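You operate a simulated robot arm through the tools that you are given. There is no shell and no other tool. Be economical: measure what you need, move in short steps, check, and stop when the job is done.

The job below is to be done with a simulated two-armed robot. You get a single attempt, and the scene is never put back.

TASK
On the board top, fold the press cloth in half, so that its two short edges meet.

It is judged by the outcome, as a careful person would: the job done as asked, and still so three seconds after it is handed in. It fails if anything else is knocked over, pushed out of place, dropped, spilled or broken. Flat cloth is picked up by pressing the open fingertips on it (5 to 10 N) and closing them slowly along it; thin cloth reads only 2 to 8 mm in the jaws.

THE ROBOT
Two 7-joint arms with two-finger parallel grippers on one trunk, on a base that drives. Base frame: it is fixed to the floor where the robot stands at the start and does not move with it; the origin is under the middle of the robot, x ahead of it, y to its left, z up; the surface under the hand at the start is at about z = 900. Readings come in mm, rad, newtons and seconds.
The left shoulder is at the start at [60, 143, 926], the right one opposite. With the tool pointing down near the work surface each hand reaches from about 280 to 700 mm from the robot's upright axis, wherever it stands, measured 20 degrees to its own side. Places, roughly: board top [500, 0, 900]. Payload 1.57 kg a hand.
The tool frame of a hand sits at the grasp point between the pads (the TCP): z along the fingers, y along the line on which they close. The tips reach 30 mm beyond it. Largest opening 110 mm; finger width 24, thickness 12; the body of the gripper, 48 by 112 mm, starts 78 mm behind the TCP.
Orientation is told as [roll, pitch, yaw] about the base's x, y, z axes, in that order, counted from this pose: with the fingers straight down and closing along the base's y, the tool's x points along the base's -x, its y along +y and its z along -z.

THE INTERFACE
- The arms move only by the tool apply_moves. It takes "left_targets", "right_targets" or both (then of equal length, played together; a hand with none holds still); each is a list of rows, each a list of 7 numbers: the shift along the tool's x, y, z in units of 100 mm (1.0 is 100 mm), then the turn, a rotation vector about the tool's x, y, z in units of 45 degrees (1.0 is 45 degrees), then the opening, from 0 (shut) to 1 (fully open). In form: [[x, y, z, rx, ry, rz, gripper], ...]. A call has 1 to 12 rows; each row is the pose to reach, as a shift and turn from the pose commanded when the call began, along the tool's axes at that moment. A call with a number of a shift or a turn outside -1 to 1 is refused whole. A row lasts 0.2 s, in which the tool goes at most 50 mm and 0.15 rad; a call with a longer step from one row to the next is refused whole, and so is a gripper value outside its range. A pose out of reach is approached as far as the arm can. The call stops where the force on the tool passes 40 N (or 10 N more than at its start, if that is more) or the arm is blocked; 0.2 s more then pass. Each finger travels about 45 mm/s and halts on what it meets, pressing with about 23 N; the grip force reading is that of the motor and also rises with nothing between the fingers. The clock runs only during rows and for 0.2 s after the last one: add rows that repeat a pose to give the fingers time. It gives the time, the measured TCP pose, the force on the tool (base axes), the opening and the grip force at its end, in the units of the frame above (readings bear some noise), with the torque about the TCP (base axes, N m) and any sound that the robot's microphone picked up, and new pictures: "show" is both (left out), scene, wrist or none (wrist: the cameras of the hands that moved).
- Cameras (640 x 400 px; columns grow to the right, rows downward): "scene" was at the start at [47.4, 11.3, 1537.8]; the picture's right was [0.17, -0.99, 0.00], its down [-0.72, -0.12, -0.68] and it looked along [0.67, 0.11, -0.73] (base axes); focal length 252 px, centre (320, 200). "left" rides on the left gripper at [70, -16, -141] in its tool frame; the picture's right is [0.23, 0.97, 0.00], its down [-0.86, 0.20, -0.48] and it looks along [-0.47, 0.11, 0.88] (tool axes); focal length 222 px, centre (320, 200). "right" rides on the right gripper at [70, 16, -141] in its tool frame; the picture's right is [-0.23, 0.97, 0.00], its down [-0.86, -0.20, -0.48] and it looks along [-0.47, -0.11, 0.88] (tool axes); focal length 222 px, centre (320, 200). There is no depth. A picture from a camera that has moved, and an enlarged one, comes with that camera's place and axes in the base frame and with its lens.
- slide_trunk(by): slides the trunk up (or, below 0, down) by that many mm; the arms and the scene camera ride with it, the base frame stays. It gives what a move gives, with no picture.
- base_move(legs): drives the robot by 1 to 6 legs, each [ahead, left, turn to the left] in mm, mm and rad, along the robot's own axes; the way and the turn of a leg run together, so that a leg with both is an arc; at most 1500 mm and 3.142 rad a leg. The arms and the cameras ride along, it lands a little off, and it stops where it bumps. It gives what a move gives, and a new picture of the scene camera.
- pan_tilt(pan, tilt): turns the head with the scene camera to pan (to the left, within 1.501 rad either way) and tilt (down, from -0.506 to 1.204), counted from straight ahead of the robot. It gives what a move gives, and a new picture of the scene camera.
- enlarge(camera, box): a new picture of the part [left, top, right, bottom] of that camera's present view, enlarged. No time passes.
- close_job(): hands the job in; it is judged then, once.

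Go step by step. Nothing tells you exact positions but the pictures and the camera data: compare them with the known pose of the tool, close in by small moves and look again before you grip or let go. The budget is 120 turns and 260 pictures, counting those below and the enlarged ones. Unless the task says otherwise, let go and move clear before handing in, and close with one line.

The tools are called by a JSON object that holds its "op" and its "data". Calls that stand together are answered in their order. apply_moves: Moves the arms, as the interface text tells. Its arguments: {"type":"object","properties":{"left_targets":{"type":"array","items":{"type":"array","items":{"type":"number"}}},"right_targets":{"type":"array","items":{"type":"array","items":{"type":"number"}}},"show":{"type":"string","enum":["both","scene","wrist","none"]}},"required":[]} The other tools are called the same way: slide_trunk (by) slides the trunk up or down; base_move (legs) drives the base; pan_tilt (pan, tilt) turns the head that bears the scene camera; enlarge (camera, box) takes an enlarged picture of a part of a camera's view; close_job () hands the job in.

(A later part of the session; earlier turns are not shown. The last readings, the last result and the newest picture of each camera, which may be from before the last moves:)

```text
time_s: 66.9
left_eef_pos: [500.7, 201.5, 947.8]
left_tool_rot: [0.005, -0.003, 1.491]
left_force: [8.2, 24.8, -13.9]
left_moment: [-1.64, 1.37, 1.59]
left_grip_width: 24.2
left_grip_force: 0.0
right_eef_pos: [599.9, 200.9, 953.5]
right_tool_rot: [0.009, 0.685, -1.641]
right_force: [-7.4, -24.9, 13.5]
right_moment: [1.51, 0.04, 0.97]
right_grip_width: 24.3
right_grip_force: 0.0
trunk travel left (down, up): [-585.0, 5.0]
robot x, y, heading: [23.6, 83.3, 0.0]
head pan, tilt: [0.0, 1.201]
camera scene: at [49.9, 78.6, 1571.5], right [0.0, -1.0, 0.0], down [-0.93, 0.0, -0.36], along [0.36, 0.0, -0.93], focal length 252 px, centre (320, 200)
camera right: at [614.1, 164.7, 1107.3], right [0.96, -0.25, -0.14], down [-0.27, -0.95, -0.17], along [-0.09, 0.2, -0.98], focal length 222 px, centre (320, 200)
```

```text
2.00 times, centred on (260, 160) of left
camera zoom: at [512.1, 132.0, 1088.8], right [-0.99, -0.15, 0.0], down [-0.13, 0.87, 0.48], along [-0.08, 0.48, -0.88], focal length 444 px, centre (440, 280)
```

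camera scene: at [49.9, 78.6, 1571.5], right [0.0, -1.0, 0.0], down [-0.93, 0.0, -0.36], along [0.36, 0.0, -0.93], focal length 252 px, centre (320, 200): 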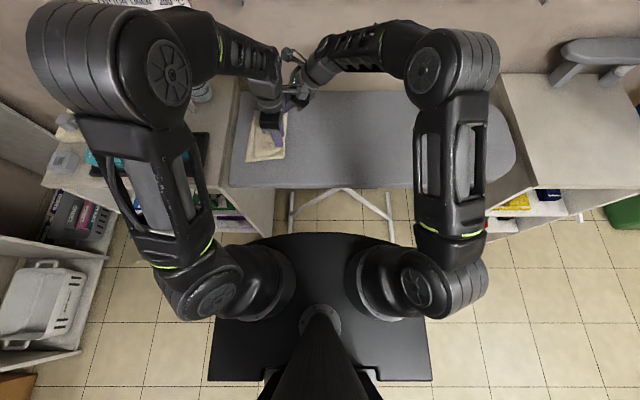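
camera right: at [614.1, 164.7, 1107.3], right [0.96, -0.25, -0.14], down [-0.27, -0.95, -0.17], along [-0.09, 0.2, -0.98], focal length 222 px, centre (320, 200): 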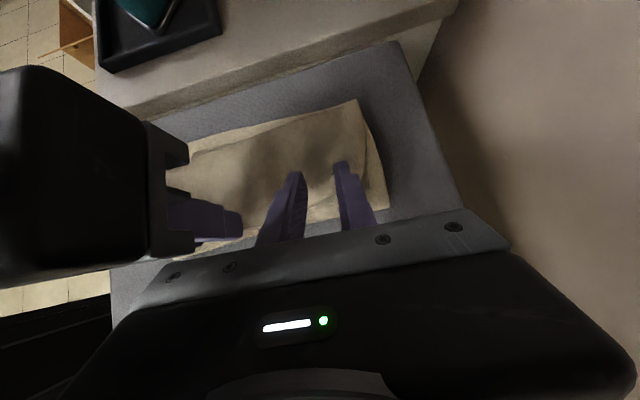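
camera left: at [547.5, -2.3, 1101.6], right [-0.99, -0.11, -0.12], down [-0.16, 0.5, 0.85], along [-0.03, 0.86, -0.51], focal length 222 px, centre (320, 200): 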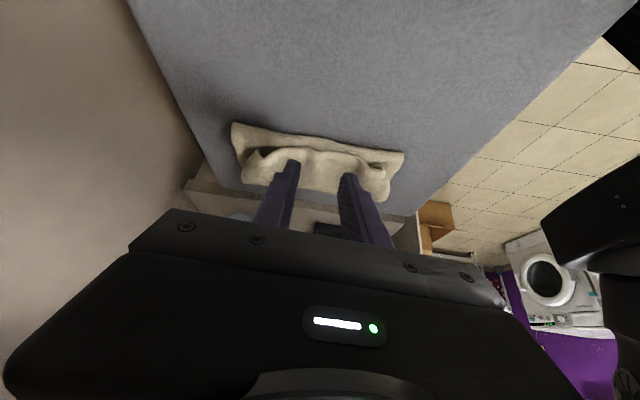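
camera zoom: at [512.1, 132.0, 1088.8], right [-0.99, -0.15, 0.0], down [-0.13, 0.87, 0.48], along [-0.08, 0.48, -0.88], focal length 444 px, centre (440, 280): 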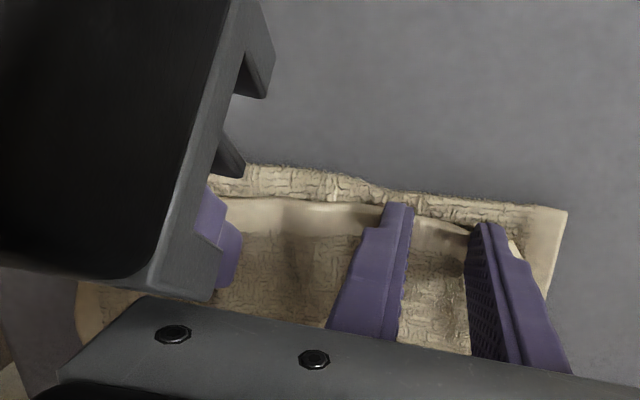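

The two gripper bodies touched, so I'll back the right hand off at once and widen the spacing.

{"op": "apply_moves", "data": {"right_targets": [[-0.08, 0.02, -0.25, 0, 0, 0, 0.22], [-0.16, 0.05, -0.5, 0, 0, 0, 0.22]], "show": "none"}}

{"op": "apply_moves", "data": {"left_targets": [[0, 0.06, 0, 0, 0, 0, 0.22], [-0.04, 0.14, 0, 0, 0, 0, 0.22], [-0.06, 0.2, 0, 0, 0, 0, 0.22]], "right_targets": [[0, 0.05, 0, 0, 0, 0, 0.22], [0, 0.08, 0, 0, 0, 0, 0.22], [0, 0.09, 0, 0, 0, 0, 0.22]], "show": "wrist"}}

```text
time_s: 67.5
left_eef_pos: [499.2, 195.5, 950.9]
left_tool_rot: [0.0, 0.002, 1.479]
left_force: [0.6, 0.1, 0.5]
left_moment: [0.01, 0.02, 0.03]
left_grip_width: 24.5
left_grip_force: 0.0
right_eef_pos: [599.9, 158.7, 981.7]
right_tool_rot: [0.011, 0.688, -1.639]
right_force: [-0.2, -0.1, 0.2]
right_moment: [0.03, 0.0, -0.01]
right_grip_width: 24.3
right_grip_force: 0.0
trunk travel left (down, up): [-585.0, 5.0]
robot x, y, heading: [24.5, 81.9, 0.005]
head pan, tilt: [0.0, 1.201]
```

```text
time_s: 68.3
left_eef_pos: [479.3, 204.0, 950.3]
left_tool_rot: [-0.001, 0.001, 1.481]
left_force: [0.9, 0.5, -0.4]
left_moment: [-0.02, -0.05, 0.02]
left_grip_width: 24.1
left_grip_force: 0.1
right_eef_pos: [609.5, 157.3, 981.9]
right_tool_rot: [0.007, 0.687, -1.641]
right_force: [0.1, -0.5, -0.3]
right_moment: [-0.02, -0.03, 0.01]
right_grip_width: 24.1
right_grip_force: 0.0
trunk travel left (down, up): [-585.0, 5.0]
robot x, y, heading: [27.0, 81.4, -0.004]
head pan, tilt: [0.0, 1.201]
camera right: at [623.2, 120.9, 1136.4], right [0.96, -0.25, -0.14], down [-0.27, -0.95, -0.17], along [-0.09, 0.2, -0.98], focal length 222 px, centre (320, 200)
camera left: at [491.3, 134.5, 1091.3], right [-0.99, -0.14, 0.0], down [-0.12, 0.87, 0.48], along [-0.07, 0.47, -0.88], focal length 222 px, centre (320, 200)
```

right: 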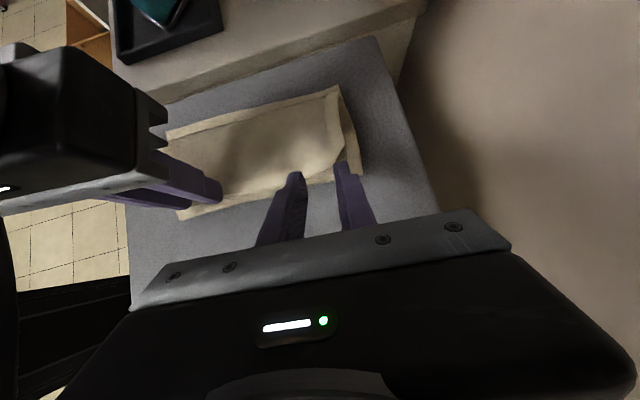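
left: 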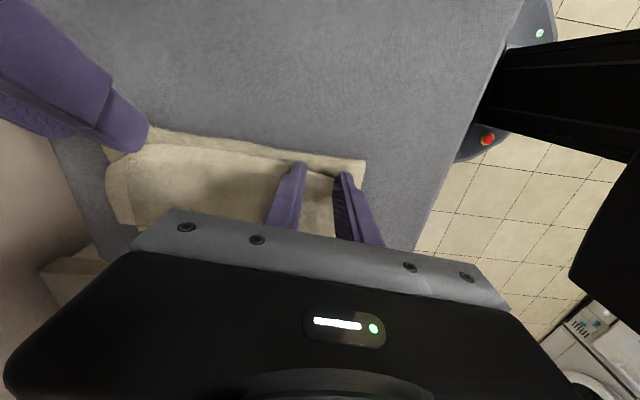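

{"op": "enlarge", "data": {"camera": "left", "box": [90, 90, 410, 290]}}

{"op": "enlarge", "data": {"camera": "right", "box": [140, 60, 400, 222]}}

```text
2.00 times, centred on (250, 190) of left
camera zoom: at [491.3, 134.5, 1091.3], right [-0.99, -0.14, 0.0], down [-0.12, 0.87, 0.48], along [-0.07, 0.47, -0.88], focal length 444 px, centre (460, 220)
```

zoom: 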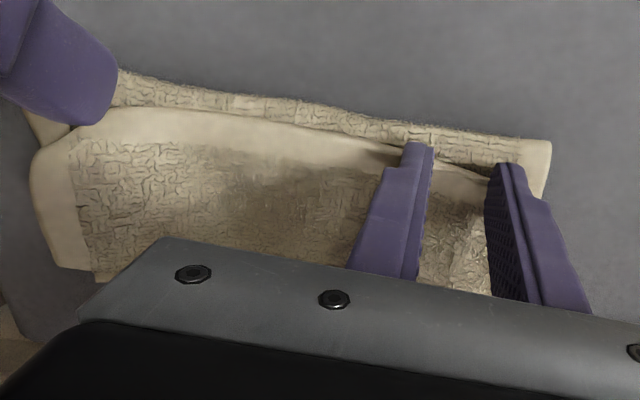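

```text
2.46 times, centred on (270, 141) of right
camera zoom: at [623.2, 120.9, 1136.4], right [0.96, -0.25, -0.14], down [-0.27, -0.95, -0.17], along [-0.09, 0.2, -0.98], focal length 547 px, centre (443, 345)
```

zoom: 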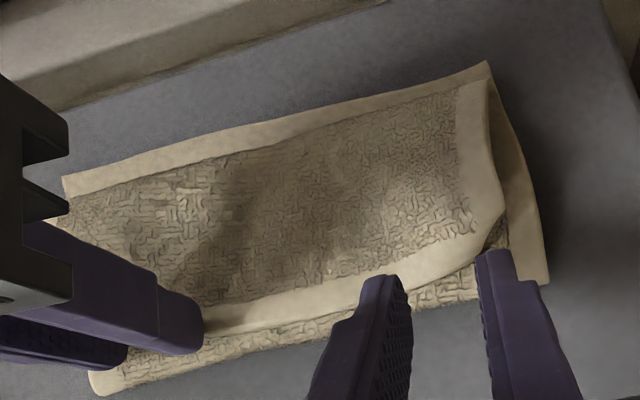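

The flap lies smooth now and the hem runs straight at y≈200. I'll approach it again with safe spacing.

{"op": "apply_moves", "data": {"left_targets": [[-0.01, 0, 0.03, 0, 0, 0, 0.22], [-0.01, 0, 0.06, 0, 0, 0, 0.22], [-0.01, 0, 0.08, 0, 0, 0, 0.22]], "right_targets": [[0.03, -0.01, 0.17, 0, 0, 0, 0.22], [0.06, -0.02, 0.34, 0, 0, 0, 0.22], [0.092, -0.028, 0.5, 0, 0, 0, 0.22]], "show": "wrist"}}

{"op": "enlarge", "data": {"camera": "right", "box": [120, 90, 440, 290]}}

```text
time_s: 69.1
left_eef_pos: [480.7, 206.1, 943.7]
left_tool_rot: [0.001, 0.001, 1.481]
left_force: [0.2, -1.0, 3.9]
left_moment: [0.0, 0.03, 0.01]
left_grip_width: 23.9
left_grip_force: 0.1
right_eef_pos: [609.7, 197.6, 949.9]
right_tool_rot: [0.009, 0.688, -1.639]
right_force: [0.1, -0.4, -0.8]
right_moment: [0.01, 0.0, 0.01]
right_grip_width: 24.2
right_grip_force: 0.0
trunk travel left (down, up): [-585.0, 5.0]
robot x, y, heading: [28.4, 79.3, 0.002]
head pan, tilt: [0.0, 1.201]
camera right: at [623.7, 160.7, 1103.7], right [0.96, -0.25, -0.14], down [-0.27, -0.95, -0.17], along [-0.09, 0.2, -0.98], focal length 222 px, centre (320, 200)
camera left: at [491.8, 135.4, 1083.3], right [-0.99, -0.14, 0.0], down [-0.12, 0.87, 0.48], along [-0.07, 0.47, -0.88], focal length 222 px, centre (320, 200)
```

right: 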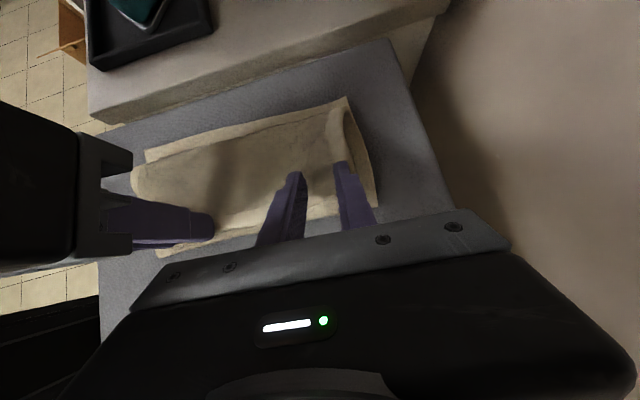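
left: 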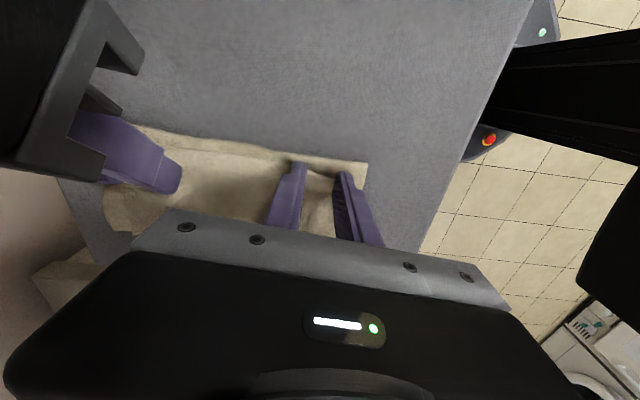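

```text
2.00 times, centred on (280, 190) of right
camera zoom: at [623.7, 160.7, 1103.7], right [0.96, -0.25, -0.14], down [-0.27, -0.95, -0.17], along [-0.09, 0.2, -0.98], focal length 444 px, centre (400, 220)
```

zoom: 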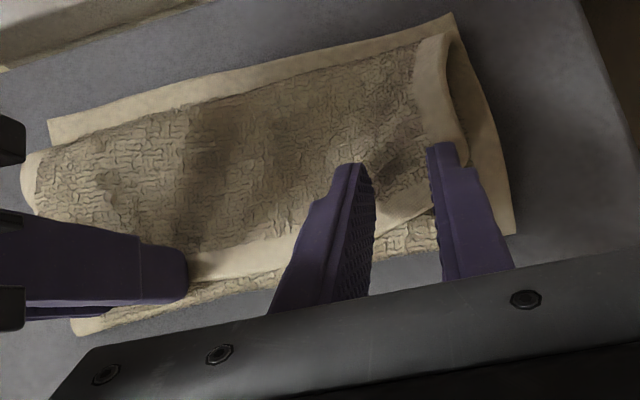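

{"op": "apply_moves", "data": {"right_targets": [[-0.019, 0, 0.023, 0, 0, 0, 0.22], [-0.038, 0, 0.046, 0, 0, 0, 0.22], [-0.044, 0, 0.054, 0, 0, 0, 0.22]], "left_targets": [[0, 0, 0, 0, 0, 0, 0.22], [0, 0, 0.01, 0, 0, 0, 0.22], [0, 0, 0.015, 0, 0, 0, 0.22]], "show": "none"}}

```text
time_s: 69.9
left_eef_pos: [480.9, 204.3, 940.3]
left_tool_rot: [-0.001, -0.001, 1.483]
left_force: [1.9, -1.7, 6.9]
left_moment: [0.0, 0.02, 0.01]
left_grip_width: 23.7
left_grip_force: 0.0
right_eef_pos: [608.7, 195.5, 943.8]
right_tool_rot: [0.007, 0.688, -1.64]
right_force: [0.1, 0.9, 0.6]
right_moment: [-0.01, 0.02, -0.02]
right_grip_width: 24.4
right_grip_force: 0.0
trunk travel left (down, up): [-585.0, 5.0]
robot x, y, heading: [23.6, 78.7, 0.005]
head pan, tilt: [0.0, 1.201]
```

Left is at 6.9 N. I'll step the right down a little more.

{"op": "apply_moves", "data": {"right_targets": [[-0.012, 0, 0.015, 0, 0, 0, 0.22], [-0.025, 0, 0.031, 0, 0, 0, 0.22], [-0.025, 0, 0.031, 0, 0, 0, 0.22]], "show": "none"}}

```text
time_s: 70.7
left_eef_pos: [479.8, 205.0, 941.1]
left_tool_rot: [-0.001, -0.001, 1.481]
left_force: [2.7, -1.9, 5.9]
left_moment: [0.01, -0.01, -0.01]
left_grip_width: 23.8
left_grip_force: 0.0
right_eef_pos: [609.6, 197.3, 938.2]
right_tool_rot: [0.011, 0.688, -1.638]
right_force: [-0.3, 0.6, 3.9]
right_moment: [0.04, 0.05, 0.02]
right_grip_width: 24.2
right_grip_force: 0.2
trunk travel left (down, up): [-585.0, 5.0]
robot x, y, heading: [20.1, 76.6, -0.001]
head pan, tilt: [0.0, 1.201]
```

{"op": "apply_moves", "data": {"left_targets": [[0, 0, 0, 0, 0, 0, 0.2], [0, 0, 0, 0, 0, 0, 0.18], [0, 0, 0, 0, 0, 0, 0.16], [0, 0, 0, 0, 0, 0, 0.13], [0, 0, 0, 0, 0, 0, 0.1], [0, 0, 0, 0, 0, 0, 0.08], [0, 0, 0, 0, 0, 0, 0.05], [0, 0, 0, 0, 0, 0, 0.03], [0, 0, 0, 0, 0, 0, 0], [0, 0, 0, 0, 0, 0, 0]], "right_targets": [[0, 0, 0, 0, 0, 0, 0.2], [0, 0, 0, 0, 0, 0, 0.18], [0, 0, 0, 0, 0, 0, 0.16], [0, 0, 0, 0, 0, 0, 0.13], [0, 0, 0, 0, 0, 0, 0.1], [0, 0, 0, 0, 0, 0, 0.08], [0, 0, 0, 0, 0, 0, 0.05], [0, 0, 0, 0, 0, 0, 0.03], [0, 0, 0, 0, 0, 0, 0], [0, 0, 0, 0, 0, 0, 0]], "show": "wrist"}}

{"op": "enlarge", "data": {"camera": "right", "box": [120, 90, 440, 290]}}

```text
time_s: 72.9
left_eef_pos: [479.6, 204.4, 941.2]
left_tool_rot: [0.0, -0.001, 1.482]
left_force: [2.8, -1.2, 4.9]
left_moment: [0.04, -0.08, -0.03]
left_grip_width: 3.5
left_grip_force: 23.0
right_eef_pos: [610.2, 197.9, 939.2]
right_tool_rot: [0.009, 0.689, -1.64]
right_force: [0.2, 0.6, 2.7]
right_moment: [0.03, 0.0, 0.0]
right_grip_width: 0.0
right_grip_force: 21.2
trunk travel left (down, up): [-585.0, 5.0]
robot x, y, heading: [24.2, 78.8, 0.002]
head pan, tilt: [0.0, 1.201]
camera right: at [623.5, 160.0, 1093.1], right [0.96, -0.25, -0.14], down [-0.27, -0.95, -0.17], along [-0.09, 0.2, -0.98], focal length 222 px, centre (320, 200)
camera left: at [491.3, 135.4, 1081.6], right [-0.99, -0.14, 0.0], down [-0.12, 0.87, 0.48], along [-0.07, 0.47, -0.88], focal length 222 px, centre (320, 200)
```

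right: 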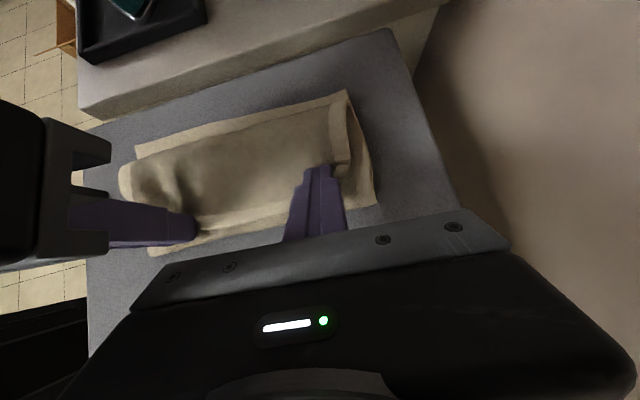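
left: 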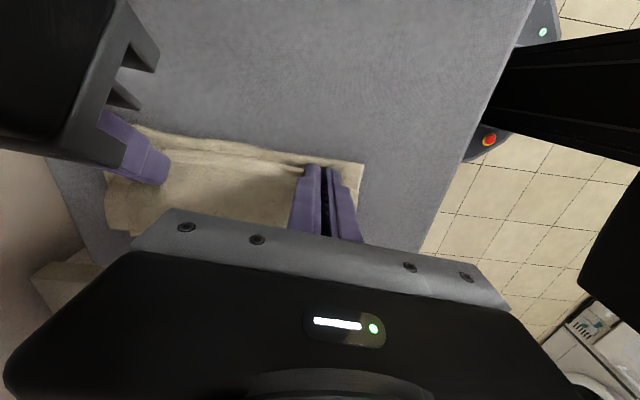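

```text
2.00 times, centred on (280, 190) of right
camera zoom: at [623.5, 160.0, 1093.1], right [0.96, -0.25, -0.14], down [-0.27, -0.95, -0.17], along [-0.09, 0.2, -0.98], focal length 444 px, centre (400, 220)
```

zoom: 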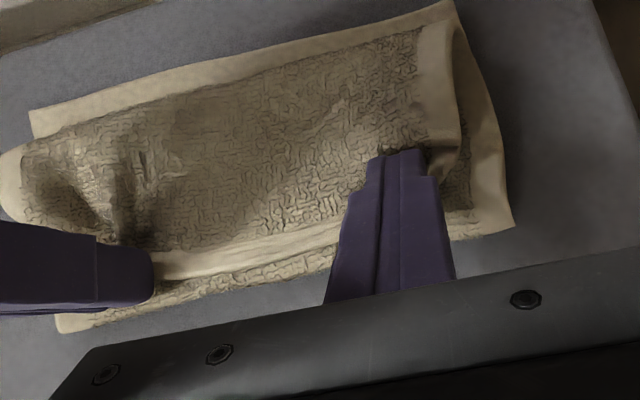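

Left has the hem (3.5 mm), but the right closed on nothing. I'll open the right, tilt it less, and try again on the hem edge.

{"op": "apply_moves", "data": {"right_targets": [[0, 0, 0, 0, 0, 0, 0.1], [0.05, 0, -0.08, 0, 0, 0, 0.2], [0.14, -0.03, -0.1, 0, -0.16, 0, 0.25], [0.2, -0.03, -0.08, 0, -0.32, 0, 0.25], [0.207, -0.03, -0.063, 0, -0.494, 0, 0.25]], "show": "wrist"}}

{"op": "enlarge", "data": {"camera": "right", "box": [120, 90, 440, 290]}}

```text
time_s: 74.1
left_eef_pos: [480.6, 205.5, 940.7]
left_tool_rot: [0.0, 0.001, 1.482]
left_force: [0.9, -0.8, 4.3]
left_moment: [0.02, -0.01, 0.01]
left_grip_width: 3.1
left_grip_force: 22.7
right_eef_pos: [607.9, 208.6, 956.6]
right_tool_rot: [0.007, 0.296, -1.644]
right_force: [-0.2, 0.5, -0.2]
right_moment: [-0.04, -0.01, 0.0]
right_grip_width: 27.4
right_grip_force: 0.1
trunk travel left (down, up): [-585.0, 5.0]
robot x, y, heading: [25.0, 77.9, -0.0]
head pan, tilt: [0.0, 1.201]
camera right: at [626.3, 232.9, 1112.6], right [0.95, -0.29, -0.06], down [-0.27, -0.94, 0.21], along [-0.12, -0.18, -0.98], focal length 222 px, centre (320, 200)
```

right: 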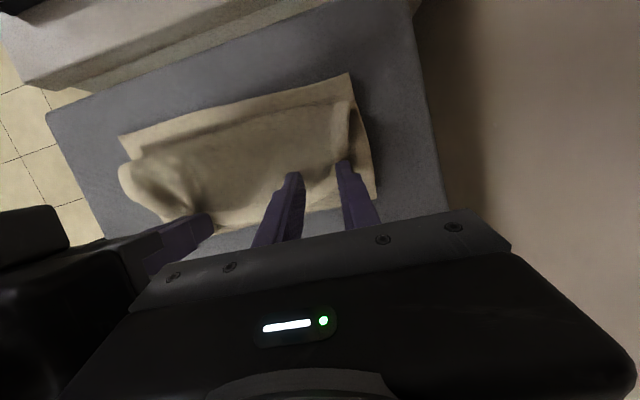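

```text
2.00 times, centred on (280, 190) of right
camera zoom: at [626.3, 232.9, 1112.6], right [0.95, -0.29, -0.06], down [-0.27, -0.94, 0.21], along [-0.12, -0.18, -0.98], focal length 444 px, centre (400, 220)
```

zoom: 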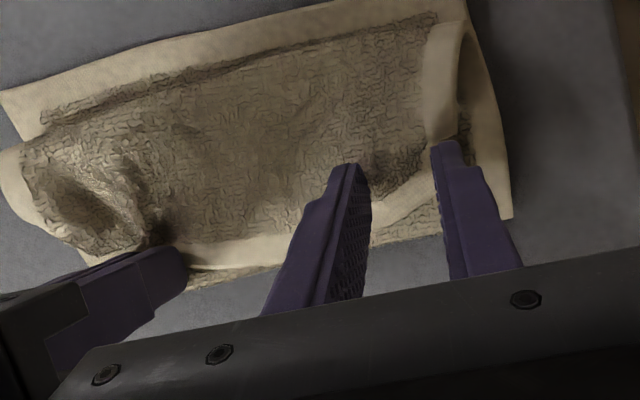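

{"op": "apply_moves", "data": {"right_targets": [[-0.02, -0.03, 0.04, 0, 0, 0, 0.25], [-0.05, -0.048, 0.09, 0, 0, 0, 0.25], [-0.076, -0.048, 0.134, 0, 0, 0, 0.25]], "show": "none"}}

```text
time_s: 74.9
left_eef_pos: [480.5, 205.4, 939.6]
left_tool_rot: [0.0, 0.002, 1.483]
left_force: [1.1, -0.9, 5.1]
left_moment: [-0.01, 0.0, -0.03]
left_grip_width: 3.1
left_grip_force: 23.1
right_eef_pos: [602.5, 206.6, 941.5]
right_tool_rot: [0.009, 0.3, -1.642]
right_force: [0.4, 1.4, 2.0]
right_moment: [-0.03, 0.01, -0.03]
right_grip_width: 27.4
right_grip_force: 0.0
trunk travel left (down, up): [-585.0, 5.0]
robot x, y, heading: [26.8, 76.3, 0.001]
head pan, tilt: [0.0, 1.201]
```

{"op": "apply_moves", "data": {"right_targets": [[-0.006, 0, 0.02, 0, 0, 0, 0.25], [-0.007, 0, 0.024, 0, 0, 0, 0.22], [-0.007, 0, 0.024, 0, 0, 0, 0.19], [-0.007, 0, 0.024, 0, 0, 0, 0.16], [-0.007, 0, 0.024, 0, 0, 0, 0.13], [-0.007, 0, 0.024, 0, 0, 0, 0.1], [-0.007, 0, 0.024, 0, 0, 0, 0.07], [-0.007, 0, 0.024, 0, 0, 0, 0.04], [-0.007, 0, 0.024, 0, 0, 0, 0], [-0.007, 0, 0.024, 0, 0, 0, 0]], "show": "wrist"}}

{"op": "enlarge", "data": {"camera": "right", "box": [120, 90, 440, 290]}}

```text
time_s: 77.1
left_eef_pos: [480.2, 205.3, 941.1]
left_tool_rot: [-0.001, -0.001, 1.481]
left_force: [5.6, -0.2, 3.7]
left_moment: [0.02, -0.17, -0.02]
left_grip_width: 3.2
left_grip_force: 22.5
right_eef_pos: [601.1, 205.7, 939.1]
right_tool_rot: [0.007, 0.3, -1.643]
right_force: [-8.0, -1.0, 9.3]
right_moment: [-0.02, 0.25, -0.01]
right_grip_width: 5.0
right_grip_force: 23.2
trunk travel left (down, up): [-585.0, 5.0]
robot x, y, heading: [23.8, 78.7, 0.003]
head pan, tilt: [0.0, 1.201]
camera right: at [619.9, 229.5, 1095.7], right [0.96, -0.29, -0.06], down [-0.27, -0.94, 0.2], along [-0.12, -0.18, -0.98], focal length 222 px, centre (320, 200)
```

right: 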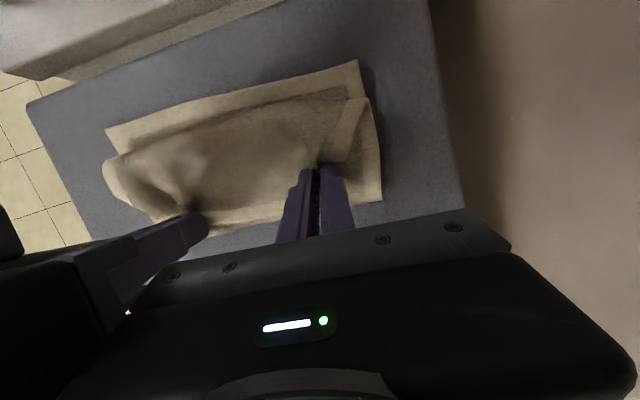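

```text
2.00 times, centred on (280, 190) of right
camera zoom: at [619.9, 229.5, 1095.7], right [0.96, -0.29, -0.06], down [-0.27, -0.94, 0.2], along [-0.12, -0.18, -0.98], focal length 444 px, centre (400, 220)
```

zoom: 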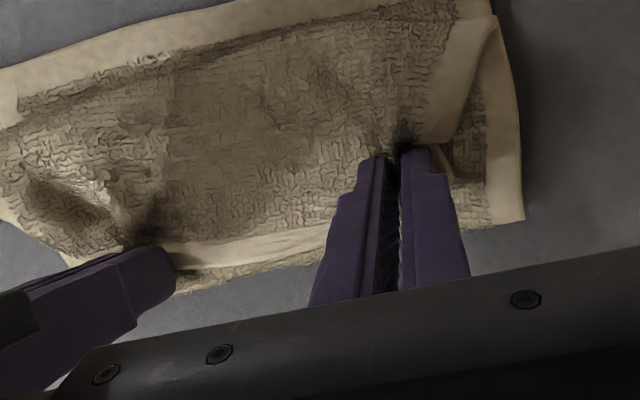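

{"op": "apply_moves", "data": {"left_targets": [[0, -0.03, -0.15, 0, 0, 0, 0], [0.06, -0.03, -0.3, 0, 0.05, 0, 0], [0.13, -0.03, -0.45, 0, 0.1, 0, 0], [0.2, -0.03, -0.6, 0, 0.15, 0, 0], [0.25, -0.03, -0.7, 0, 0.2, 0, 0]], "right_targets": [[0.04, -0.03, -0.14, 0, 0, 0, 0], [0.03, -0.03, -0.3, 0, 0, 0, 0], [0, -0.03, -0.46, 0, 0, 0, 0], [-0.02, -0.03, -0.62, 0, 0, 0, 0], [-0.036, -0.03, -0.74, 0, 0, 0, 0]], "show": "both"}}

{"op": "enlarge", "data": {"camera": "right", "box": [120, 60, 440, 260]}}

{"op": "enlarge", "data": {"camera": "left", "box": [90, 60, 410, 260]}}

```text
time_s: 78.3
left_eef_pos: [481.9, 180.8, 1010.5]
left_tool_rot: [0.001, 0.156, 1.479]
left_force: [-0.1, -0.3, -0.2]
left_moment: [0.03, 0.02, 0.02]
left_grip_width: 2.9
left_grip_force: 23.4
right_eef_pos: [597.7, 180.8, 1008.1]
right_tool_rot: [0.006, 0.299, -1.642]
right_force: [0.0, -0.4, 0.5]
right_moment: [-0.01, 0.01, 0.01]
right_grip_width: 4.2
right_grip_force: 23.0
trunk travel left (down, up): [-585.0, 5.0]
robot x, y, heading: [25.9, 79.7, 0.001]
head pan, tilt: [0.0, 1.201]
camera scene: at [49.2, 77.9, 1571.5], right [0.0, -1.0, 0.0], down [-0.93, 0.0, -0.36], along [0.36, 0.0, -0.93], focal length 252 px, centre (320, 200)
camera right: at [615.7, 204.9, 1164.9], right [0.96, -0.29, -0.06], down [-0.27, -0.94, 0.2], along [-0.12, -0.18, -0.98], focal length 222 px, centre (320, 200)
camera left: at [494.2, 133.5, 1161.0], right [-0.99, -0.14, 0.04], down [-0.12, 0.93, 0.34], along [-0.08, 0.33, -0.94], focal length 222 px, centre (320, 200)
```

scene: 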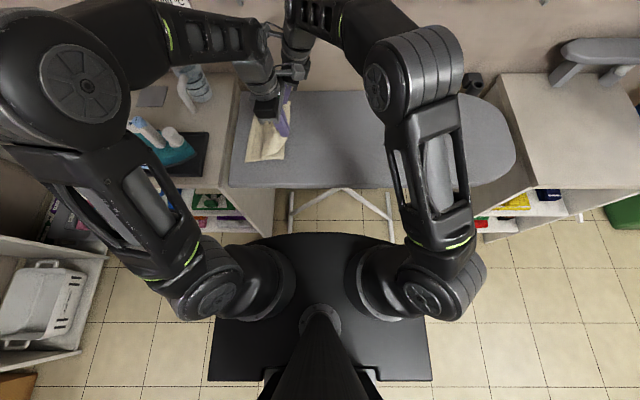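
right: 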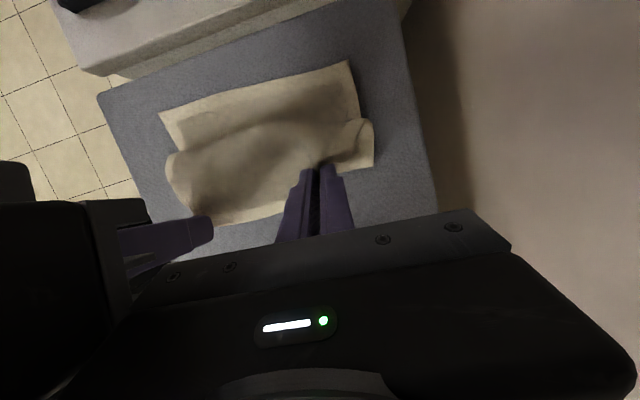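
left: 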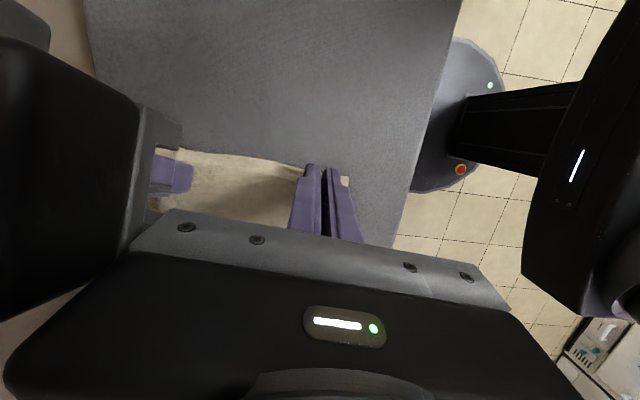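

```text
2.00 times, centred on (280, 160) of right
camera zoom: at [615.7, 204.9, 1164.9], right [0.96, -0.29, -0.06], down [-0.27, -0.94, 0.2], along [-0.12, -0.18, -0.98], focal length 444 px, centre (400, 280)
```

zoom: 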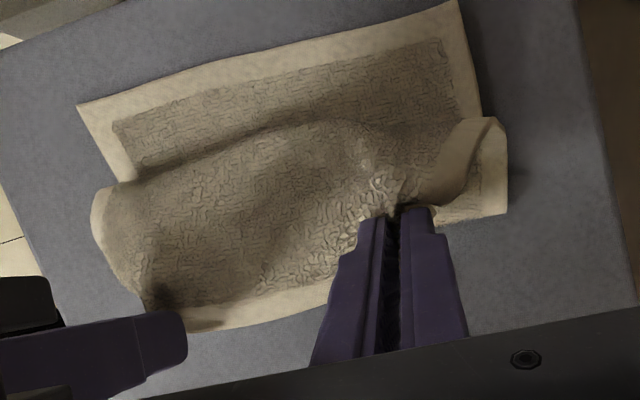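

```text
2.00 times, centred on (250, 160) of left
camera zoom: at [494.2, 133.5, 1161.0], right [-0.99, -0.14, 0.04], down [-0.12, 0.93, 0.34], along [-0.08, 0.33, -0.94], focal length 444 px, centre (460, 280)
```

zoom: 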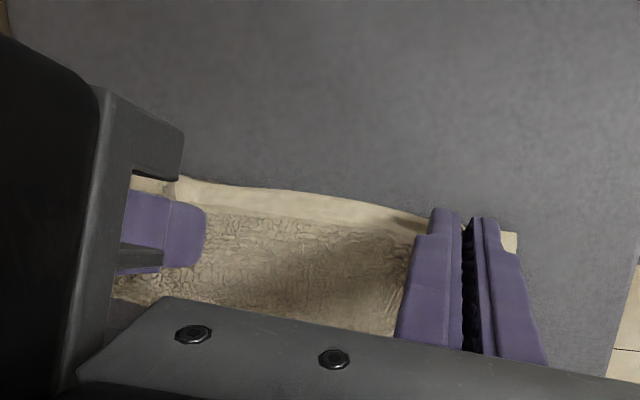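

Only the hem lifted this time. I'll raise it to standing height, rotating the left hand so its fingers point toward −y.

{"op": "apply_moves", "data": {"left_targets": [[0.01, 0.01, -0.14, 0, 0.14, 0, 0], [0.02, 0.02, -0.28, 0, 0.28, 0, 0], [0.03, 0.035, -0.42, 0, 0.42, 0, 0], [0.03, 0.035, -0.55, 0, 0.565, 0, 0]], "right_targets": [[0.02, 0.01, -0.16, 0, -0.03, 0, 0], [0.04, 0.02, -0.32, 0, -0.06, 0, 0], [0.06, 0.037, -0.47, 0, -0.09, 0, 0], [0.085, 0.037, -0.62, 0, -0.127, 0, 0]], "show": "wrist"}}

```text
time_s: 79.3
left_eef_pos: [480.4, 186.8, 1065.8]
left_tool_rot: [-0.003, 0.603, 1.479]
left_force: [4.7, -0.2, 0.4]
left_moment: [0.03, -0.16, 0.06]
left_grip_width: 3.2
left_grip_force: 22.6
right_eef_pos: [600.6, 170.6, 1070.4]
right_tool_rot: [0.007, 0.199, -1.644]
right_force: [-4.4, -0.4, 0.5]
right_moment: [0.01, 0.11, 0.01]
right_grip_width: 4.7
right_grip_force: 23.2
trunk travel left (down, up): [-585.0, 5.0]
robot x, y, heading: [28.7, 79.1, 0.001]
head pan, tilt: [0.0, 1.201]
camera right: at [619.8, 209.6, 1223.2], right [0.95, -0.3, -0.04], down [-0.27, -0.92, 0.3], along [-0.12, -0.27, -0.95], focal length 222 px, centre (320, 200)
camera left: at [497.9, 209.1, 1221.3], right [-0.99, -0.1, 0.13], down [-0.11, 0.99, -0.09], along [-0.12, -0.1, -0.99], focal length 222 px, centre (320, 200)
```

right: 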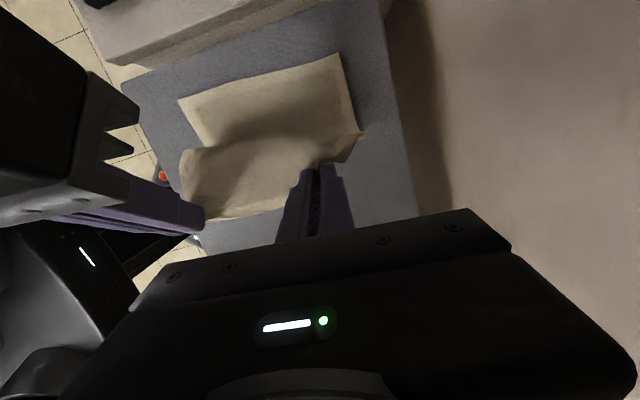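
left: 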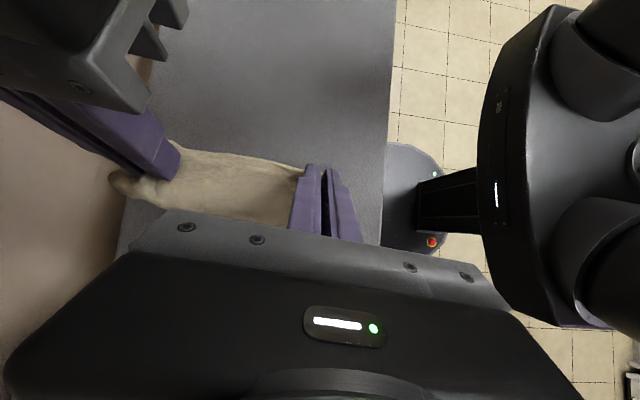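

The sheet stands upright now. I'll lean it over toward +y and then release from height so it falls over.

{"op": "apply_moves", "data": {"left_targets": [[-0.15, 0, -0.03, 0, 0.06, 0, 0], [-0.3, 0, -0.05, 0, 0.12, 0, 0], [-0.45, 0, -0.06, 0, 0.19, 0, 0], [-0.6, -0.01, -0.06, 0, 0.25, 0, 0], [-0.75, -0.01, -0.06, 0, 0.32, 0, 0], [-0.894, -0.01, -0.057, 0, 0.378, 0, 0]], "right_targets": [[0.12, 0, 0.05, 0, 0, 0, 0], [0.23, 0.01, 0.12, 0, 0, 0, 0], [0.33, 0.01, 0.2, 0, 0, 0, 0], [0.42, 0.02, 0.3, 0, 0, 0, 0], [0.5, 0.03, 0.41, 0, 0, 0, 0], [0.57, 0.03, 0.523, 0, 0, 0, 0]], "show": "both"}}

{"op": "enlarge", "data": {"camera": "right", "box": [120, 60, 440, 260]}}

```text
time_s: 80.7
left_eef_pos: [485.0, 262.4, 1019.7]
left_tool_rot: [-0.002, 0.898, 1.477]
left_force: [6.9, 0.7, 0.2]
left_moment: [0.03, -0.23, 0.14]
left_grip_width: 3.5
left_grip_force: 22.5
right_eef_pos: [606.0, 237.5, 1031.0]
right_tool_rot: [0.007, 0.198, -1.644]
right_force: [-6.7, -0.1, -0.2]
right_moment: [0.02, 0.18, 0.0]
right_grip_width: 4.4
right_grip_force: 22.3
trunk travel left (down, up): [-585.0, 5.0]
robot x, y, heading: [27.1, 81.3, -0.002]
head pan, tilt: [0.0, 1.201]
camera scene: at [48.4, 78.0, 1571.6], right [0.0, -1.0, 0.0], down [-0.93, 0.0, -0.36], along [0.36, 0.0, -0.93], focal length 252 px, centre (320, 200)
camera right: at [626.8, 276.3, 1184.2], right [0.95, -0.29, -0.04], down [-0.27, -0.92, 0.3], along [-0.12, -0.27, -0.95], focal length 222 px, centre (320, 200)
camera left: at [508.3, 329.3, 1162.3], right [-0.98, -0.05, 0.18], down [-0.12, 0.92, -0.37], along [-0.14, -0.39, -0.91], focal length 222 px, centre (320, 200)
```

scene: 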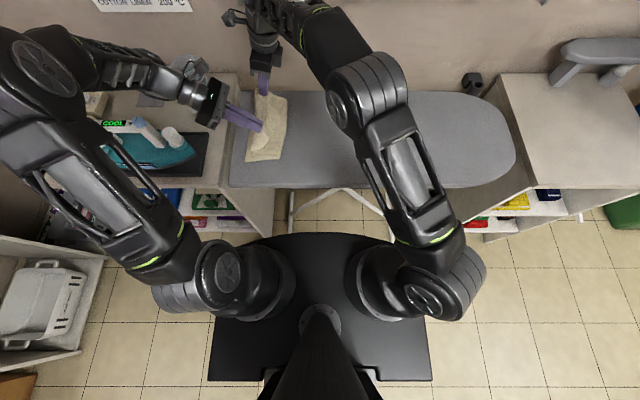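
right: 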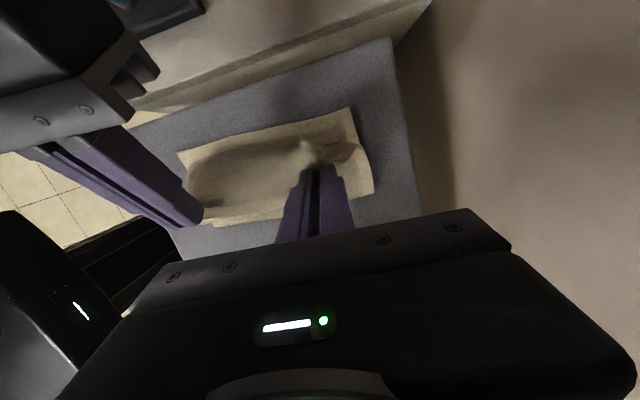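
left: 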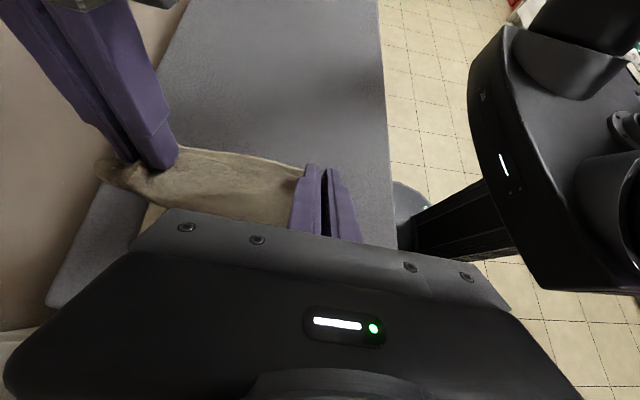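

```text
2.00 times, centred on (280, 160) of right
camera zoom: at [626.8, 276.3, 1184.2], right [0.95, -0.29, -0.04], down [-0.27, -0.92, 0.3], along [-0.12, -0.27, -0.95], focal length 444 px, centre (400, 280)
```

zoom: 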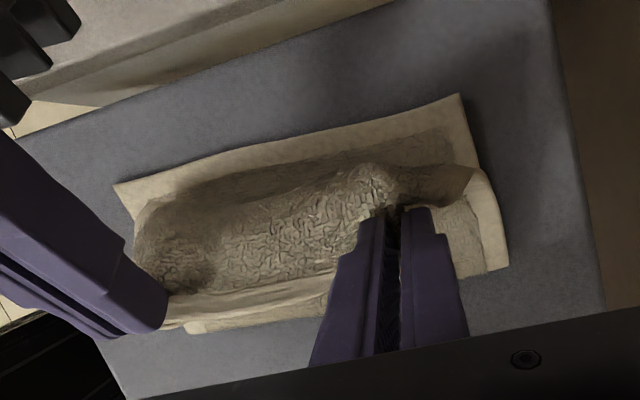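

{"op": "apply_moves", "data": {"left_targets": [[0, 0, 0, 0, 0, 0, 0.3], [0, 0, 0, 0, 0, 0, 0.3], [0, 0, -0.1, 0, 0, 0, 0.3], [0, 0, -0.1, 0, 0, 0, 0.3], [0, 0, -0.1, 0, 0, 0, 0.3]], "right_targets": [[0, 0, 0, 0, 0, 0, 0.3], [0, 0, 0, 0, 0, 0, 0.3], [0, 0, -0.2, 0, 0, 0, 0.3], [0, 0, -0.4, 0, 0, 0, 0.3], [0, 0, -0.4, 0, 0, 0, 0.3]], "show": "both"}}

{"op": "enlarge", "data": {"camera": "right", "box": [120, 60, 440, 260]}}

```text
time_s: 81.9
left_eef_pos: [486.6, 270.1, 1026.0]
left_tool_rot: [-0.002, 0.899, 1.48]
left_force: [-0.5, -0.4, -0.7]
left_moment: [0.01, -0.03, -0.01]
left_grip_width: 32.7
left_grip_force: 0.1
right_eef_pos: [607.0, 228.6, 1072.1]
right_tool_rot: [0.008, 0.202, -1.645]
right_force: [0.9, 0.8, -0.1]
right_moment: [0.0, -0.02, 0.0]
right_grip_width: 32.9
right_grip_force: 0.1
trunk travel left (down, up): [-585.0, 5.0]
robot x, y, heading: [26.0, 79.9, -0.003]
head pan, tilt: [0.0, 1.201]
camera scene: at [48.2, 78.0, 1571.6], right [0.0, -1.0, 0.0], down [-0.93, 0.0, -0.36], along [0.36, 0.0, -0.93], focal length 252 px, centre (320, 200)
camera right: at [626.1, 267.7, 1224.0], right [0.95, -0.29, -0.04], down [-0.27, -0.92, 0.3], along [-0.12, -0.27, -0.95], focal length 222 px, centre (320, 200)
camera left: at [509.0, 337.3, 1168.5], right [-0.98, -0.05, 0.18], down [-0.12, 0.92, -0.37], along [-0.14, -0.39, -0.91], focal length 222 px, centre (320, 200)
```

scene: 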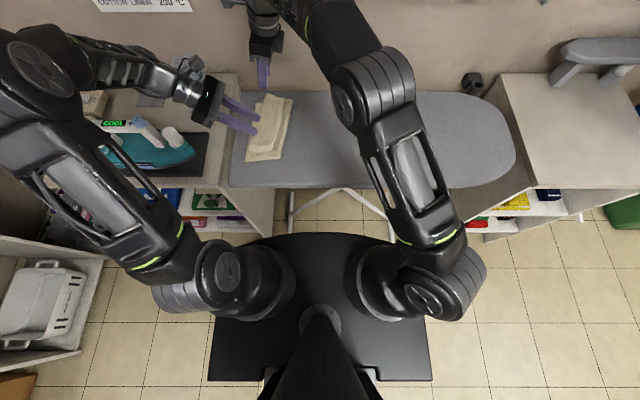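
right: 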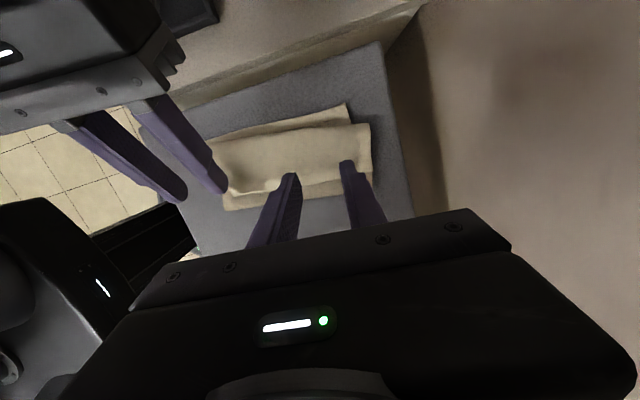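
left: 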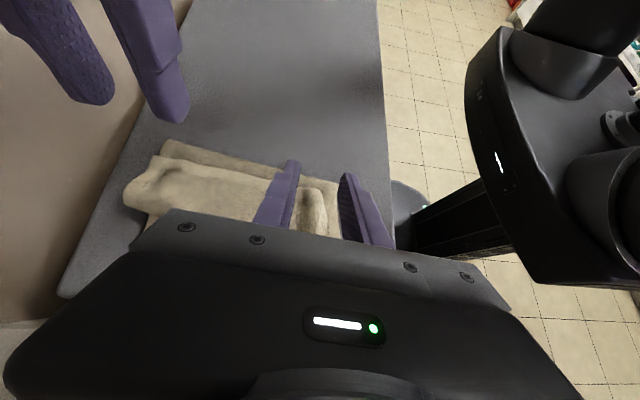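

```text
2.00 times, centred on (280, 160) of right
camera zoom: at [626.1, 267.7, 1224.0], right [0.95, -0.29, -0.04], down [-0.27, -0.92, 0.3], along [-0.12, -0.27, -0.95], focal length 444 px, centre (400, 280)
```

zoom: 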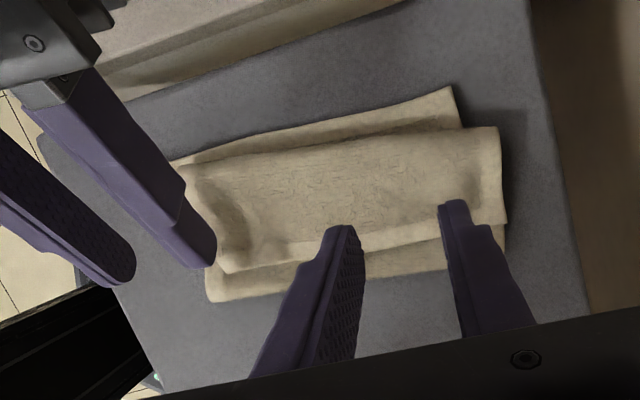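

It fell back rolled, so the hem really has to be rotated over by the hand. The corridor at x≈570 beyond the board is free, so I'll grip the hem's middle with the left hand alone, then rotate about 90° to bring its edge up and over. First I'll park the right hand.

{"op": "apply_moves", "data": {"left_targets": [[0.07, 0, 0.03, 0, -0.167, 0, 0.25], [0.14, -0.01, 0.06, 0, -0.333, 0, 0.25], [0.2, -0.02, 0.1, 0, -0.5, 0, 0.25], [0.27, -0.02, 0.13, 0, -0.667, 0, 0.25], [0.34, -0.03, 0.16, 0, -0.833, 0, 0.25], [0.405, -0.036, 0.19, 0, -1, 0, 0.25]], "right_targets": [[-0.1, -0.05, -0.2, 0, 0, 0, 0.1], [-0.3, -0.15, -0.25, 0, 0, 0, 0.1], [-0.5, -0.25, -0.3, 0, 0, 0, 0.1], [-0.7, -0.35, -0.3, 0, 0, 0, 0.1], [-0.9, -0.45, -0.3, 0, 0, 0, 0.1], [-1, -0.525, -0.3, 0, 0, 0, 0.1]], "show": "none"}}

{"op": "apply_moves", "data": {"right_targets": [[-0.3, -0.15, 0, 0, 0, 0, 0.1], [-0.6, -0.3, 0, 0, 0, 0, 0.1], [-0.9, -0.45, 0, 0, 0, 0, 0.1], [-1, -0.6, 0, 0, 0, 0, 0.1]], "show": "none"}}

{"op": "apply_moves", "data": {"right_targets": [[-0.3, -0.1, 0, 0, 0, 0, 0.1], [-0.6, -0.2, 0, 0, 0, 0, 0.1], [-0.9, -0.3, 0, 0, 0, 0, 0.1], [-1, -0.4, 0, 0, 0, 0, 0.1]], "show": "scene"}}

{"op": "enlarge", "data": {"camera": "left", "box": [100, 40, 420, 240]}}

```text
time_s: 83.3
left_eef_pos: [487.6, 229.9, 1046.3]
left_tool_rot: [-0.001, 0.11, 1.481]
left_force: [0.2, 1.6, -0.7]
left_moment: [-0.02, -0.02, -0.03]
left_grip_width: 27.4
left_grip_force: 0.1
right_eef_pos: [546.9, 129.1, 1079.0]
right_tool_rot: [0.009, 0.2, -1.644]
right_force: [-0.6, -0.6, 0.0]
right_moment: [-0.03, 0.04, -0.02]
right_grip_width: 10.8
right_grip_force: 0.1
trunk travel left (down, up): [-585.0, 5.0]
robot x, y, heading: [30.0, 82.3, -0.003]
head pan, tilt: [0.0, 1.201]
```

```text
time_s: 84.3
left_eef_pos: [487.1, 230.4, 1045.8]
left_tool_rot: [0.0, 0.113, 1.482]
left_force: [1.6, -0.4, 0.8]
left_moment: [0.01, 0.01, -0.04]
left_grip_width: 27.5
left_grip_force: 0.1
right_eef_pos: [479.6, 35.8, 1059.7]
right_tool_rot: [0.009, 0.198, -1.643]
right_force: [0.5, 0.6, -0.9]
right_moment: [0.01, 0.0, -0.03]
right_grip_width: 10.7
right_grip_force: 0.0
trunk travel left (down, up): [-585.0, 5.0]
robot x, y, heading: [24.1, 81.9, 0.003]
head pan, tilt: [0.0, 1.201]
```

```text
time_s: 85.3
left_eef_pos: [487.2, 230.8, 1045.8]
left_tool_rot: [0.002, 0.114, 1.48]
left_force: [0.4, 0.4, -0.6]
left_moment: [-0.01, -0.02, -0.02]
left_grip_width: 27.4
left_grip_force: 0.2
right_eef_pos: [433.2, -57.9, 1040.1]
right_tool_rot: [0.007, 0.198, -1.643]
right_force: [0.7, 0.9, 0.2]
right_moment: [-0.03, -0.01, -0.02]
right_grip_width: 10.9
right_grip_force: 0.1
trunk travel left (down, up): [-585.0, 5.0]
robot x, y, heading: [24.6, 83.7, -0.0]
head pan, tilt: [0.0, 1.201]
camera scene: at [49.2, 78.1, 1571.5], right [0.0, -1.0, 0.0], down [-0.93, 0.0, -0.36], along [0.36, 0.0, -0.93], focal length 252 px, centre (320, 200)
```

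scene: 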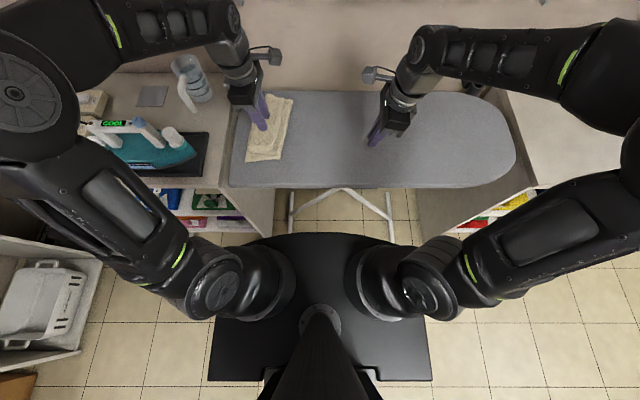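

```text
2.00 times, centred on (260, 140) of left
camera zoom: at [499.4, 177.1, 1193.7], right [-0.99, -0.14, 0.03], down [-0.12, 0.92, 0.38], along [-0.08, 0.37, -0.93], focal length 444 px, centre (440, 320)
```

zoom: 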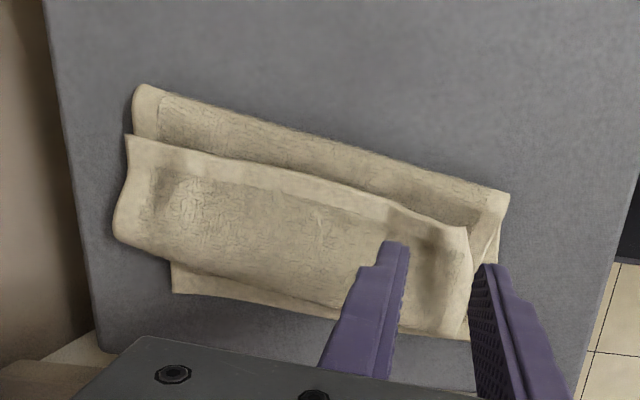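

The hem now lies about 27 mm inside the fold line, with the flap about 57 mm wide. I'll bring the left hand, tilted slightly toward +y, over the hem at x≈570.

{"op": "apply_moves", "data": {"left_targets": [[0, -0.2, 0.05, 0, -0.1, 0, 0.22], [0, -0.4, 0.15, 0, -0.2, 0, 0.22], [0, -0.6, 0.3, 0, -0.3, 0, 0.22], [0, -0.75, 0.5, 0, -0.4, 0, 0.22], [0.01, -0.843, 0.7, 0, -0.5, 0, 0.22], [0.01, -0.843, 0.867, 0, -0.59, 0, 0.22]], "right_targets": [[-0.2, 0, 0, 0, 0, 0, 0.1], [-0.4, 0, 0, 0, 0, 0, 0.1], [-0.6, 0, 0, 0, 0, 0, 0.1], [-0.8, 0, 0, 0, 0, 0, 0.1], [-0.9, 0, 0, 0, 0, 0, 0.1], [-1, 0, 0, 0, 0, 0, 0.1]], "show": "none"}}

{"op": "enlarge", "data": {"camera": "left", "box": [100, 80, 420, 280]}}

```text
time_s: 86.7
left_eef_pos: [571.7, 212.0, 960.9]
left_tool_rot: [-0.001, -0.353, 1.481]
left_force: [-0.3, -0.1, -0.8]
left_moment: [-0.01, -0.01, 0.02]
left_grip_width: 24.1
left_grip_force: 0.0
right_eef_pos: [425.4, -156.6, 1020.5]
right_tool_rot: [0.005, 0.203, -1.644]
right_force: [-0.6, 0.4, -0.3]
right_moment: [-0.01, -0.01, 0.0]
right_grip_width: 11.2
right_grip_force: 0.1
trunk travel left (down, up): [-585.0, 5.0]
robot x, y, heading: [27.3, 82.3, 0.0]
head pan, tilt: [0.0, 1.201]
```

```text
2.00 times, centred on (260, 180) of left
camera zoom: at [577.2, 98.0, 1068.5], right [-0.99, -0.12, -0.08], down [-0.14, 0.65, 0.74], along [-0.04, 0.75, -0.66], focal length 444 px, centre (440, 240)
```

zoom: 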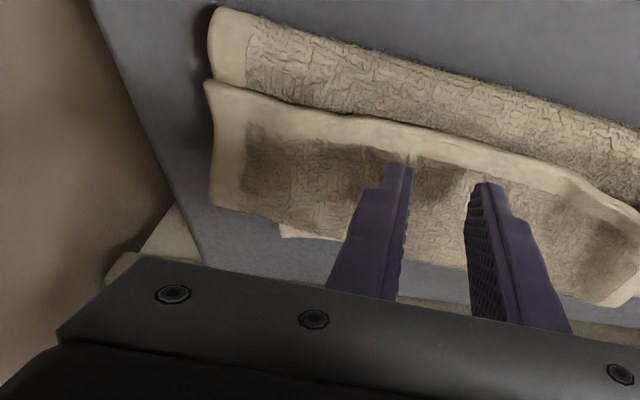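

{"op": "apply_moves", "data": {"left_targets": [[0.017, 0, 0.047, 0, 0, 0, 0.22], [0.035, 0, 0.094, 0, 0, 0, 0.22], [0.055, 0, 0.15, 0, 0, 0, 0.22], [0.063, 0, 0.17, 0, 0, 0, 0.22]], "show": "none"}}

```text
time_s: 87.7
left_eef_pos: [569.2, 213.0, 940.3]
left_tool_rot: [-0.002, -0.35, 1.48]
left_force: [0.3, 0.6, 3.1]
left_moment: [0.0, 0.02, -0.01]
left_grip_width: 24.4
left_grip_force: 0.1
right_eef_pos: [424.7, -155.8, 1019.4]
right_tool_rot: [0.007, 0.199, -1.642]
right_force: [-1.4, -0.1, -0.3]
right_moment: [-0.03, -0.01, 0.0]
right_grip_width: 10.9
right_grip_force: 0.1
trunk travel left (down, up): [-585.0, 5.0]
robot x, y, heading: [25.9, 81.4, -0.002]
head pan, tilt: [0.0, 1.201]
```

Contact at 3 N. I'll press slightly more and close slowly.

{"op": "apply_moves", "data": {"left_targets": [[0.005, 0, 0.012, 0, 0, 0, 0.22], [0.005, 0, 0.012, 0, 0, 0, 0.19], [0.005, 0, 0.012, 0, 0, 0, 0.16], [0.005, 0, 0.012, 0, 0, 0, 0.13], [0.005, 0, 0.012, 0, 0, 0, 0.1], [0.005, 0, 0.012, 0, 0, 0, 0.07], [0.005, 0, 0.012, 0, 0, 0, 0.04], [0.005, 0, 0.012, 0, 0, 0, 0], [0, 0, 0, 0, 0, 0, 0], [-0.04, 0, -0.1, 0, 0, 0, 0], [-0.08, 0, -0.2, 0, 0, 0, 0]], "show": "none"}}

{"op": "enlarge", "data": {"camera": "left", "box": [100, 80, 420, 280]}}

```text
time_s: 90.1
left_eef_pos: [570.0, 212.3, 963.2]
left_tool_rot: [0.0, -0.35, 1.482]
left_force: [0.3, 0.1, 0.8]
left_moment: [-0.01, 0.02, 0.0]
left_grip_width: 3.5
left_grip_force: 23.3
right_eef_pos: [425.4, -155.6, 1019.6]
right_tool_rot: [0.007, 0.198, -1.645]
right_force: [-0.3, 0.8, 0.1]
right_moment: [0.0, 0.0, -0.01]
right_grip_width: 11.3
right_grip_force: 0.1
trunk travel left (down, up): [-585.0, 5.0]
robot x, y, heading: [26.9, 79.2, -0.001]
head pan, tilt: [0.0, 1.201]
```

```text
2.00 times, centred on (260, 180) of left
camera zoom: at [576.9, 98.3, 1071.6], right [-0.99, -0.13, -0.08], down [-0.14, 0.65, 0.74], along [-0.04, 0.75, -0.66], focal length 444 px, centre (440, 240)
```

zoom: 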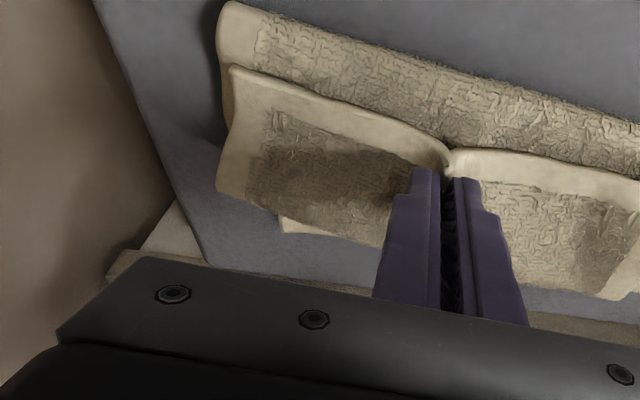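

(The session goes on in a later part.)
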